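You operate a simulated robot arm through the tools that you are given. There is no shell and no other tool. Be economical: measure what you need, move in short steps, check, and stop when the job is done.

You run a simulated robot arm. Do the job below in one go: nothing can be reset, and whatever is moved stays where it is left.

TASK
Fetch the blue handled spoon and set it on the green plate.

It is judged by the outcome, as a careful person would: the job done as asked, and still so three seconds after it is handed in. It fails if anything else is knocked over, pushed out of place, dropped, spilled or broken.

THE ROBOT
A 7-joint arm with a two-finger parallel gripper, fixed in place. Base frame: the origin is at the foot of the arm, x ahead of it, y to its left, z up; the work surface is at about z = -0.001. Units: m, rad, N and s.
With the tool pointing down near the work surface it reaches from about 0.24 to 0.62 m from the base axis. Its first joint turns from -1.152 to 1.152 rad. Payload 2.6 kg.
The tool frame sits at the grasp point between the pads (the TCP): z along the fingers, y along the line on which they close. The tips reach 0.03 m beyond it. The gripper opens to 0.094 m. The fingers are 0.028 m wide and 0.01 m thick; the gripper's body (0.05 by 0.096 m) begins 0.055 m behind the TCP.
Orientation is that of the tool frame in the base frame, as a unit quaternion [x, y, z, w]. With the fingers straight down and closing along the base's y, the tool's x points along the base's -x, its y along +y and its z along -z.

THE INTERFACE
- The arm moves only by the tool arm_command. Its argument "plan" is text: rows parted by semicolons, each of 7 numbers parted by spaces: the turn, a rotation vector about the tool's x, y, z in rad, then the shift along the tool's x, y, z in m, then the gripper command, from -1 (shut) to 1 (fully open), values between in proportion. In form: rx ry rz x y z fingers; .... A call has 1 to 10 rows; each row is the pose to reach, as a shift and turn from the pose commanded when the call began, along the tool's axes at that moment. Rows are played at 5 a second. More than 0.05 m and 0.15 rad between two rows, or a gripper value outside its range, and nothing of the call is played. A pose out of reach is approached as far as the arm can. The call stops where the force on the tool passes 40 N (or 10 N more than at its start, if that is more) or the arm is blocked; 0.2 s more then pass. Each finger travels about 0.072 m/s and halts on what it meets, pressing with about 43 N; the grip force reading is that of the motor and also rises with nothing between the fingers. The clock runs only during rows and for 0.2 s after the last one: add rows that repeat a pose to give the fingers time. It gives the time, the measured TCP pose, the force on the tool (base axes), the opening and the grip force at its end, in the units of the frame above (readings bear some noise), and new pictures: "show" is both (left out), scene, wrist or none.
- Cameras (640 x 400 px; columns grow to the right, rows downward): "scene" is fixed at [0.0412, 0.4576, 0.5407]; the picture's right is [-0.58, -0.81, 0.00], its down [-0.58, 0.41, -0.71] and it looks along [0.58, -0.41, -0.71] (base axes); focal length 341 px, centre (320, 200). "wrist" rides on the gripper at [-0.037, 0, -0.058] in the tool frame; the picture's right is [0.00, -1.00, 0.00], its down [0.97, 0.00, -0.24] and it looks along [0.24, 0.00, 0.97] (tool axes); focal length 218 px, centre (320, 200). There is no depth. A picture from a camera that has moved, and an enlarged one, comes with that camera's place and axes in the base frame and with its lens. The place of the scene camera against the robot may be out by one fixed shift of up to 0.012 m in any direction.
- zoom(camera, box): a new picture of the part [left, top, right, bottom] of that camera's present view, enlarged. No time passes.
- job_done(): hands the job in; it is judged then, once.

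Go step by step. Nothing tells you positions but the pictures and the camera data: compare them with the known pose of the tool, close in by small moves and look again before you grip or let go. The budget is 90 turns and 150 pictures, counting those below and the enlarged ones. Unless the task says otherwise, let go and move clear before handing in, and close with one line.

The tools are called after "Call:" as name(argument=value, ...) on one line, values as JSON. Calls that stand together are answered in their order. arm_command: Moves the arm, as the interface text tells. Its arguments: {"type":"object","properties":{"plan":{"type":"string"},"show":{"type":"string","enum":["both","scene","wrist","none"]}},"required":["plan"]} The other tools are called the same way: zoom (camera, box) takes an enlarged picture of a part of a camera's view; job_done () hands the job in.

At the start:

```text
t: 0.0
tcp_pos: [0.3631, 0.2693, 0.3021]
ee_rot: [0.0, 1.0, 0.0, 0.0]
contact_force: [-0.6, 0.2, 0.3]
finger_gap: 0.0942
grip_force: 0.0
```

scene: 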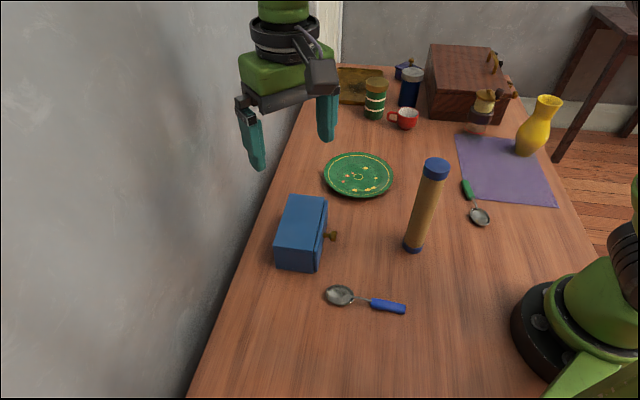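
wrist: 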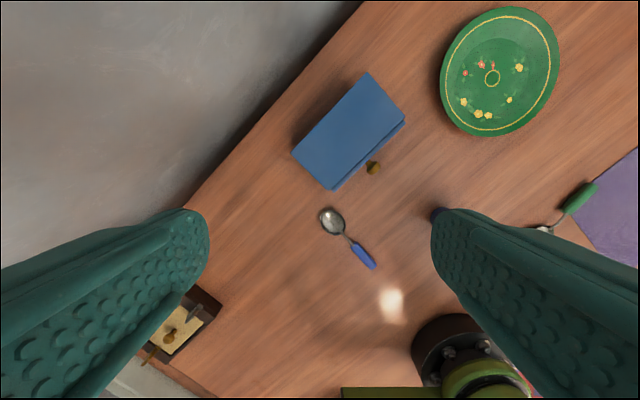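

The spoon's blue handle is at about (0.205, 0.192), with its bowl pointing about 41° from +x toward +y. The plate is at about (0.505, 0.008), and a tall tube stands near (0.27, 0.08). I'll move above the handle with the fingers turned across it, then look again.

Call:
arm_command(plan="0 0 -0.143 0.031 -0.014 0.02 0.2; 0 0 -0.286 0.062 -0.029 0.04 0.2; 0 0 -0.429 0.093 -0.043 0.06 0.2; 0 0 -0.572 0.124 -0.058 0.08 0.2; 0 0 -0.715 0.153 -0.072 0.10 0.2; 0 0 -0.715 0.153 -0.072 0.10 0.2; 0 0 -0.715 0.153 -0.072 0.10 0.2")

```text
t: 1.6
tcp_pos: [0.2114, 0.2005, 0.2011]
ee_rot: [-0.351, 0.936, 0.0, -0.001]
contact_force: [-0.2, -0.1, 0.3]
finger_gap: 0.0566
grip_force: 0.2
camera wrist: at [0.2401, 0.2246, 0.2602], right [0.66, -0.75, 0.0], down [-0.73, -0.64, 0.24], along [-0.18, -0.16, -0.97], focal length 218 px, centre (320, 200)
```

scene: 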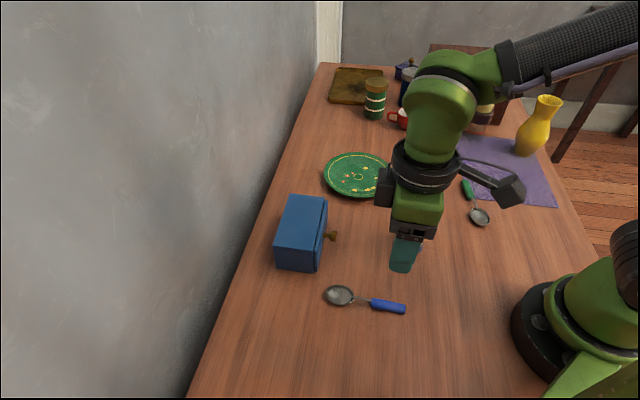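
wrist: 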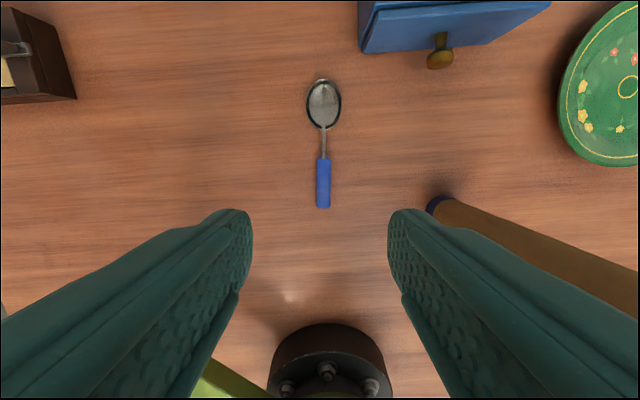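

The spoon is lined up with the fingers; the handle's centre is about 5 mm along tool +x and 3.5 mm along tool −y. I'll correct for that and go most of the way down, then look.

Call:
arm_command(plan="0 0 0 0.005 -0.0035 0.04 0.2; 0 0 0 0.005 -0.0035 0.08 0.2; 0 0 0 0.005 -0.0035 0.115 0.2; 0 0 0 0.005 -0.0035 0.115 0.2")

```text
t: 2.6
tcp_pos: [0.2077, 0.1921, 0.0861]
ee_rot: [-0.35, 0.937, 0.0, -0.001]
contact_force: [-0.4, 0.1, 0.0]
finger_gap: 0.0564
grip_force: 0.0
camera wrist: at [0.2373, 0.2176, 0.1453], right [0.66, -0.76, 0.0], down [-0.73, -0.64, 0.24], along [-0.18, -0.16, -0.97], focal length 218 px, centre (320, 200)
```

scene: 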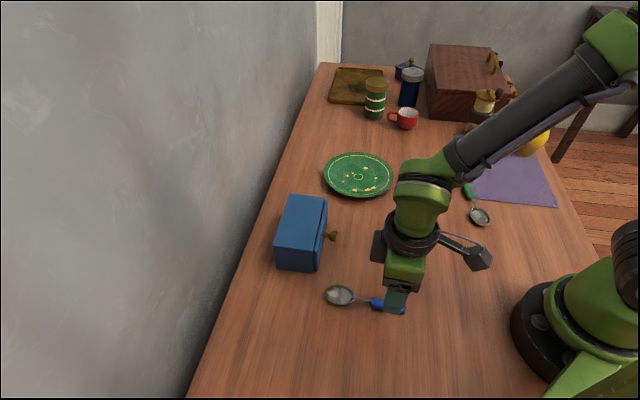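
wrist: 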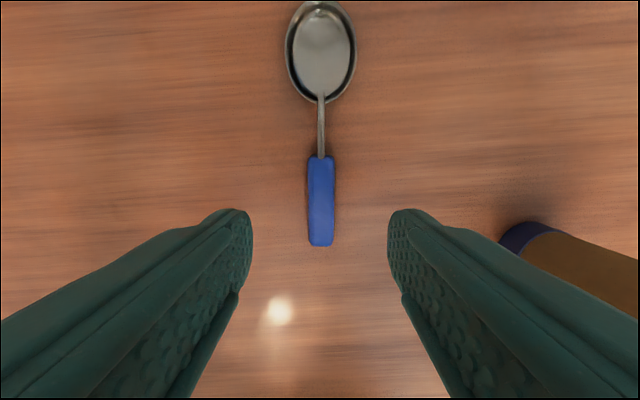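

The handle is centred between the fingers. I'll go down to about z = 0.032 and close.

Call:
arm_command(plan="0 0 0 -0.004 0 0.03 0.2; 0 0 0 -0.004 0 0.054 0.2; 0 0 0 -0.004 0 0.054 0.2; 0 0 0 -0.004 0 0.054 -0.4; 0 0 0 -0.004 0 0.054 -1; 0 0 0 -0.004 0 0.054 -1; 0 0 0 -0.004 0 0.054 -1")

```text
t: 4.2
tcp_pos: [0.2128, 0.1948, 0.0324]
ee_rot: [-0.35, 0.937, 0.0, 0.0]
contact_force: [0.1, 0.6, -0.7]
finger_gap: 0.0157
grip_force: 42.7
camera wrist: at [0.2411, 0.2202, 0.0925], right [0.66, -0.76, 0.0], down [-0.73, -0.64, 0.24], along [-0.18, -0.16, -0.97], focal length 218 px, centre (320, 200)
```

scene: 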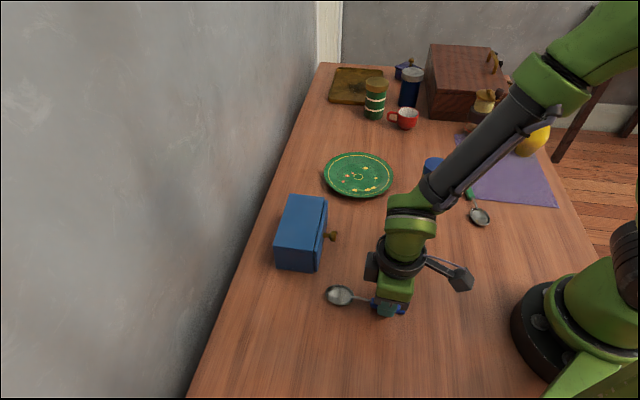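
wrist: 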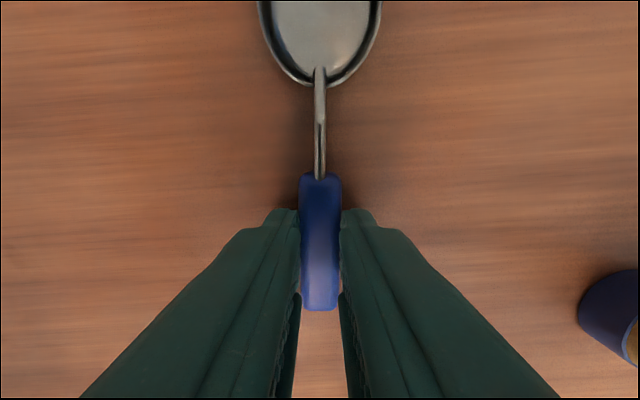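

The handle is held with a 15.7 mm gap. Next I'll lift straight up, high enough to clear the tube.

Call:
arm_command(plan="0 0 0 0 0 -0.02 -1; 0 0 0 0 0 -0.06 -1; 0 0 0 0 0 -0.1 -1; 0 0 0 0 0 -0.14 -1; 0 0 0 0 0 -0.18 -1; 0 0 0 0 0 -0.22 -1; 0 0 0 0 0 -0.26 -1; 0 0 0 0 0 -0.29 -1; 0 0 0 0 0 -0.29 -1")

```text
t: 6.2
tcp_pos: [0.2133, 0.1942, 0.3222]
ee_rot: [-0.35, 0.937, 0.0, 0.0]
contact_force: [-0.8, -0.1, 0.6]
finger_gap: 0.0158
grip_force: 43.1
camera wrist: at [0.2406, 0.2199, 0.3816], right [0.66, -0.76, 0.0], down [-0.73, -0.64, 0.24], along [-0.18, -0.16, -0.97], focal length 218 px, centre (320, 200)
```

scene: 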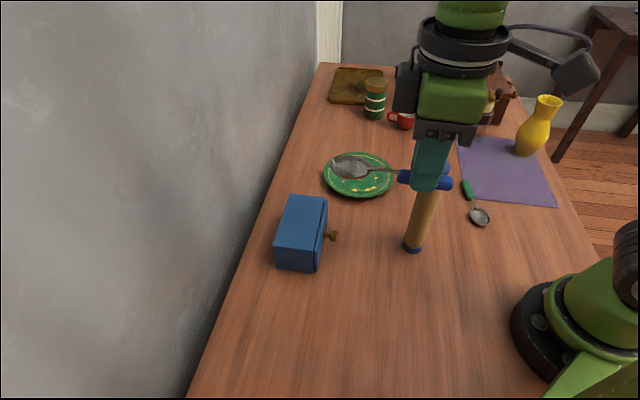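
wrist: 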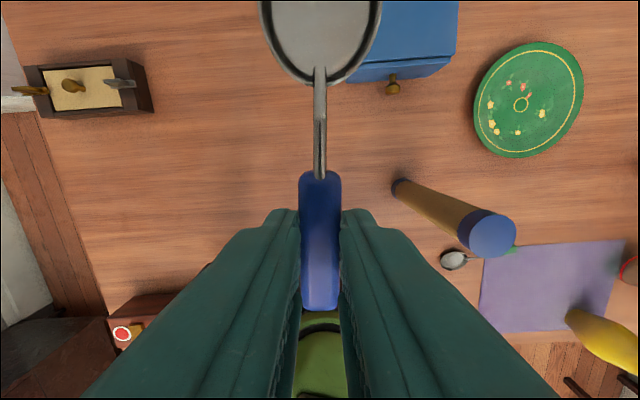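

The spoon is securely held and clear of everything, and I take the plate's centre to be about (0.508, 0.013). I'll cross over at this height, turning back to a straight yaw so the spoon lies along +x.

Call:
arm_command(plan="0 0 0.09 -0.0094 -0.0382 0 -1; 0 0 0.179 -0.0188 -0.0763 0 -1; 0 0 0.268 -0.0282 -0.1145 0 -1; 0 0 0.358 -0.0376 -0.1527 0 -1; 0 0 0.447 -0.047 -0.1908 0 -1; 0 0 0.536 -0.0565 -0.229 0 -1; 0 0 0.626 -0.0659 -0.2671 0 -1; 0 0 0.715 -0.0753 -0.3053 0 -1; 0 0 0.715 -0.0753 -0.3053 0 -1")

```text
t: 8.2
tcp_pos: [0.4699, 0.015, 0.3229]
ee_rot: [0.0, 1.0, 0.0, 0.0]
contact_force: [-0.2, -0.4, -1.2]
finger_gap: 0.0156
grip_force: 42.8
camera wrist: at [0.5074, 0.0152, 0.3823], right [0.0, -1.0, 0.0], down [-0.97, 0.0, 0.24], along [-0.24, 0.0, -0.97], focal length 218 px, centre (320, 200)
```

scene: 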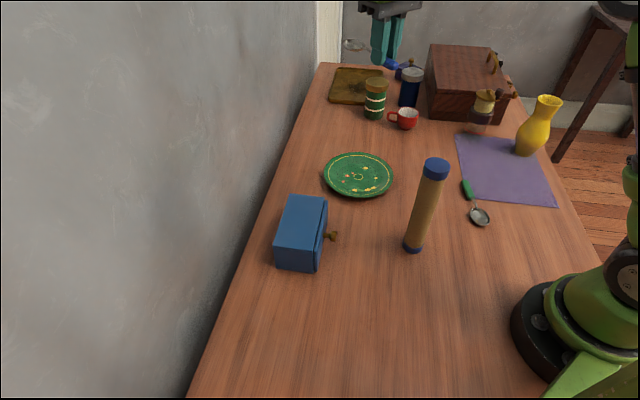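
wrist: 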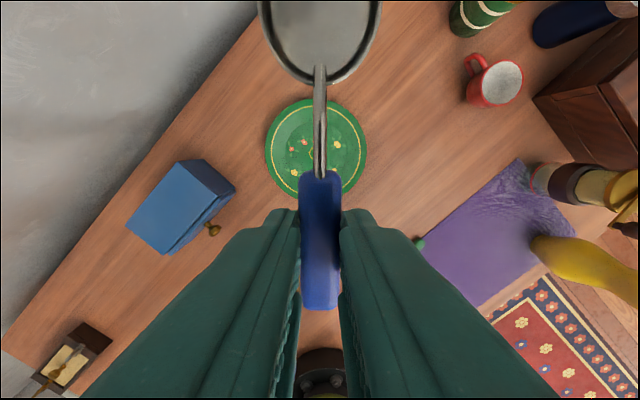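

The plate's centre measures about (0.503, 0.021) with a radius of about 0.087, and the spoon is about 0.146 long, so it fits. I'll shift 6 mm and lower partway.

Call:
arm_command(plan="0 0 0 0.006 0.006 0.04 -1; 0 0 0 0.006 0.006 0.08 -1; 0 0 0 0.006 0.006 0.12 -1; 0 0 0 0.006 0.006 0.16 -1; 0 0 0 0.006 0.006 0.2 -1; 0 0 0 0.006 0.006 0.23 -1; 0 0 0 0.006 0.006 0.23 -1")

Call:
zoom(camera="scene", box=[270, 100, 450, 212])

```text
t: 9.8
tcp_pos: [0.4611, 0.0208, 0.0912]
ee_rot: [0.0, 1.0, 0.0, 0.0]
contact_force: [0.1, -0.1, -0.9]
finger_gap: 0.0155
grip_force: 43.1
camera wrist: at [0.4986, 0.0216, 0.1507], right [0.0, -1.0, 0.0], down [-0.97, 0.0, 0.24], along [-0.24, 0.0, -0.97], focal length 218 px, centre (320, 200)
```

scene: 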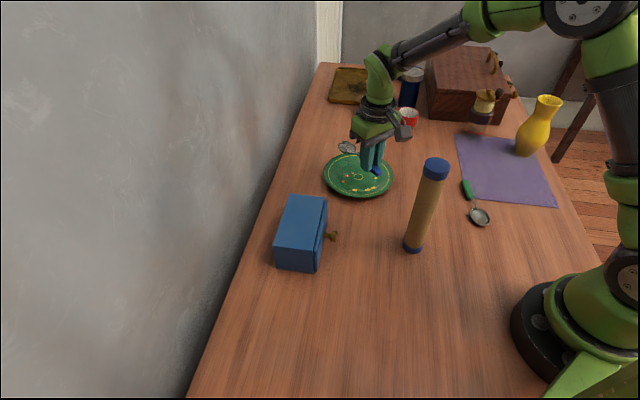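
wrist: 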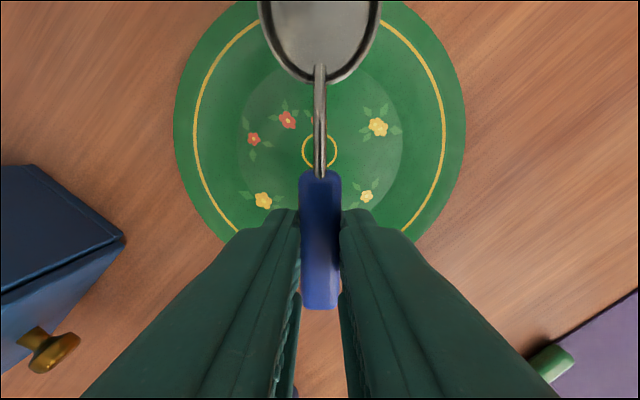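

```text
3.56 times, centred on (360, 156) of scene
camera zoom: at [0.0412, 0.4576, 0.5407], right [-0.58, -0.81, 0.0], down [-0.58, 0.41, -0.71], along [0.58, -0.41, -0.71], focal length 1211 px, centre (178, 356)
```

zoom: 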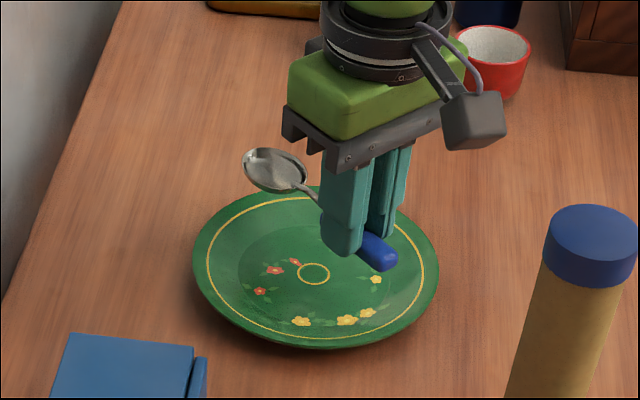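

The plate's centre ring is at x ≈ 0.496, so I'll shift back another 4 mm. I'll lower to just above the rim and check.

Call:
arm_command(plan="0 0 0 0.004 0 0.015 -1; 0 0 0 0.004 0 0.03 -1; 0 0 0 0.004 0 0.036 -1; 0 0 0 0.004 0 0.036 -1", show="none")

Call:
zoom(camera="scene", box=[310, 120, 420, 210])

```text
t: 10.8
tcp_pos: [0.4582, 0.0214, 0.0555]
ee_rot: [0.0, 1.0, 0.0, 0.0]
contact_force: [-1.5, -0.3, 5.5]
finger_gap: 0.0156
grip_force: 43.0
```

```text
4.44 times, centred on (365, 165) of scene
camera zoom: at [0.0412, 0.4576, 0.5407], right [-0.58, -0.81, 0.0], down [-0.58, 0.41, -0.71], along [0.58, -0.41, -0.71], focal length 1514 px, centre (120, 356)
```

zoom: 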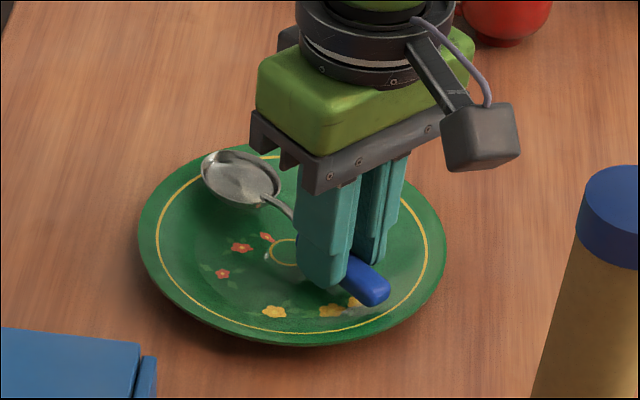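

The upward force has reached 5.5 N, so the bowl is touching the plate's far slope. I'll lower the handle in small steps, watching the force.

Call:
arm_command(plan="0 0 0 0 0 0.002 -1; 0 0 0 0 0 0.004 -1; 0 0 0 0 0 0.004 -1", show="wrist")

Call:
zoom(camera="scene", box=[310, 120, 420, 210])

```text
t: 11.6
tcp_pos: [0.46, 0.0209, 0.0539]
ee_rot: [0.0, 1.0, 0.001, 0.002]
contact_force: [2.2, 0.5, 23.1]
finger_gap: 0.0156
grip_force: 43.0
camera wrist: at [0.4969, 0.0214, 0.1132], right [0.0, -1.0, 0.0], down [-0.97, 0.0, 0.23], along [-0.23, 0.0, -0.97], focal length 218 px, centre (320, 200)
```

wrist: 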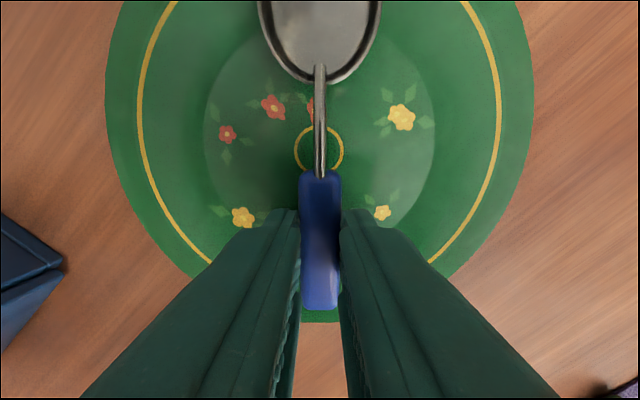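

```text
4.44 times, centred on (365, 165) of scene
camera zoom: at [0.0411, 0.4576, 0.5407], right [-0.58, -0.81, 0.0], down [-0.58, 0.41, -0.71], along [0.58, -0.41, -0.71], focal length 1514 px, centre (120, 356)
```

zoom: 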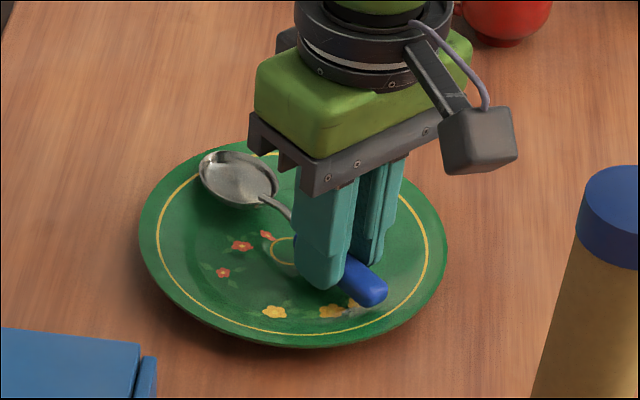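

Pressing further only raises the force, so the bowl is resting on the plate and the handle is just above it. I'll ease back to light contact and open gently.

Call:
arm_command(plan="0 0 0 0 0 -0.002 -1; 0 0 0 0 0 -0.004 -1; 0 0 0 0 0 -0.004 -1; 0 0 0 0 0 -0.004 -0.6; 0 0 0 0 0 -0.004 -0.3; 0 0 0 0 0 -0.004 -0.1; 0 0 0 0 0 -0.004 -0.1; 0 0 0 0 0 -0.004 -0.1", show="wrist")

Call:
zoom(camera="scene", box=[310, 120, 420, 210])

```text
t: 13.4
tcp_pos: [0.4579, 0.0199, 0.0558]
ee_rot: [0.001, 1.0, 0.0, 0.0]
contact_force: [-0.7, 0.9, -0.2]
finger_gap: 0.0422
grip_force: 0.0
camera wrist: at [0.4963, 0.0206, 0.1153], right [0.0, -1.0, 0.0], down [-0.97, 0.0, 0.24], along [-0.24, 0.0, -0.97], focal length 218 px, centre (320, 200)
```

wrist: 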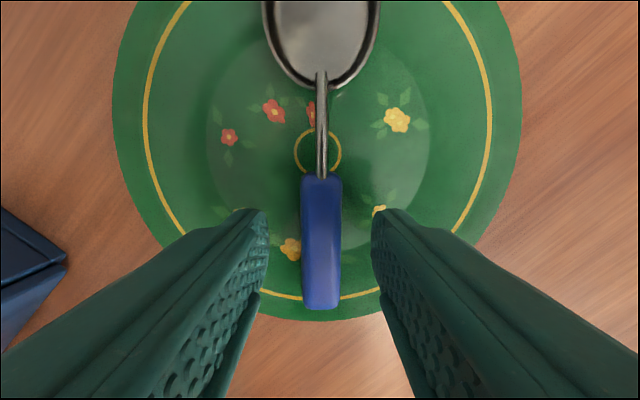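

```text
4.44 times, centred on (365, 165) of scene
camera zoom: at [0.0412, 0.4576, 0.5407], right [-0.58, -0.81, 0.0], down [-0.58, 0.41, -0.71], along [0.58, -0.41, -0.71], focal length 1514 px, centre (120, 356)
```

zoom: 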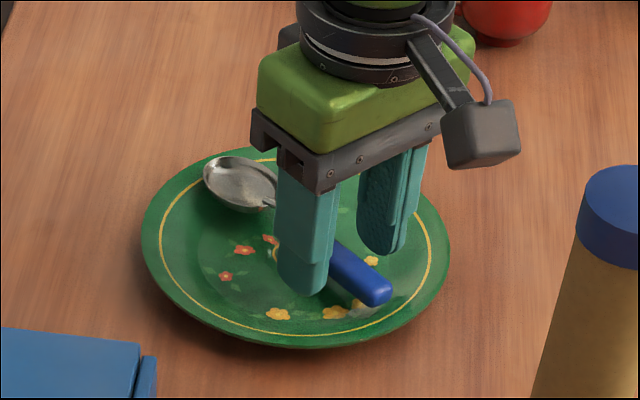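

The spoon is resting on the plate and free of the fingers. I'll rise straight up and check.

Call:
arm_command(plan="0 0 0 0 0 -0.015 -0.1; 0 0 0 0 0 -0.05 -0.1; 0 0 0 0 0 -0.09 -0.1; 0 0 0 0 0 -0.13 -0.1; 0 0 0 0 0 -0.17 -0.1; 0 0 0 0 0 -0.21 -0.1; 0 0 0 0 0 -0.25 -0.1; 0 0 0 0 0 -0.25 -0.1")

Call:
zoom(camera="scene", box=[310, 120, 420, 210])

```text
t: 15.2
tcp_pos: [0.4582, 0.019, 0.3076]
ee_rot: [0.0, 1.0, 0.0, -0.001]
contact_force: [1.0, -0.3, 0.0]
finger_gap: 0.0421
grip_force: 0.1
camera wrist: at [0.4957, 0.0193, 0.3669], right [0.0, -1.0, 0.0], down [-0.97, 0.0, 0.24], along [-0.24, 0.0, -0.97], focal length 218 px, centre (320, 200)
```

scene: 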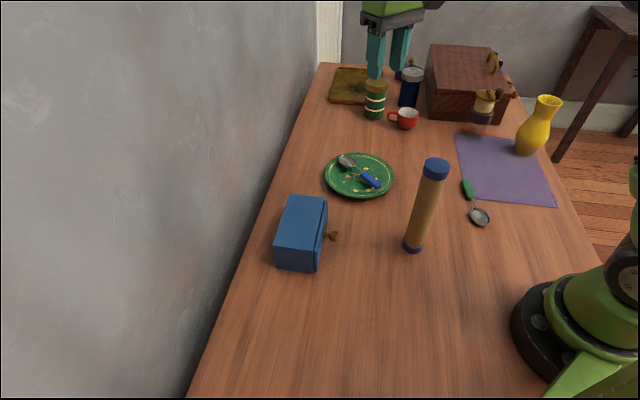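
wrist: 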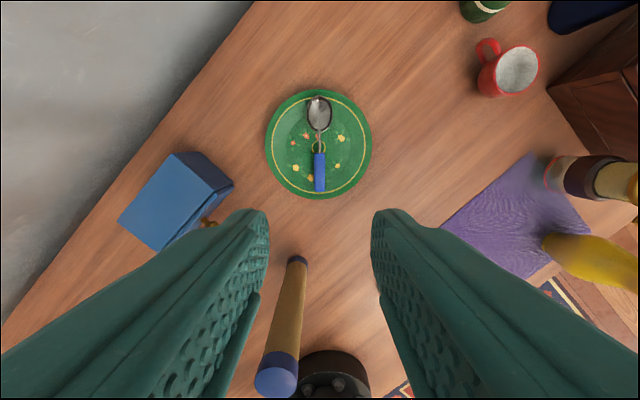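

```text
4.44 times, centred on (365, 165) of scene
camera zoom: at [0.0412, 0.4576, 0.5407], right [-0.58, -0.81, 0.0], down [-0.58, 0.41, -0.71], along [0.58, -0.41, -0.71], focal length 1514 px, centre (120, 356)
```

zoom: 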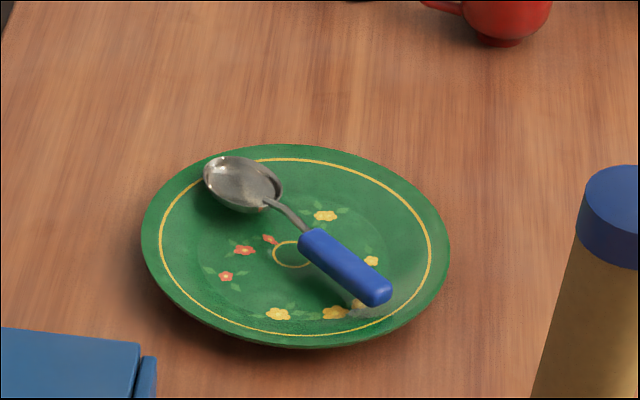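

The spoon lies fully on the green plate, the arm is clear, and nothing else has visibly moved. I'm handing the job in.

Call:
job_done()

```text
The job is handed in.
```

The blue-handled spoon is resting on the green plate, and the arm has let go and moved clear.
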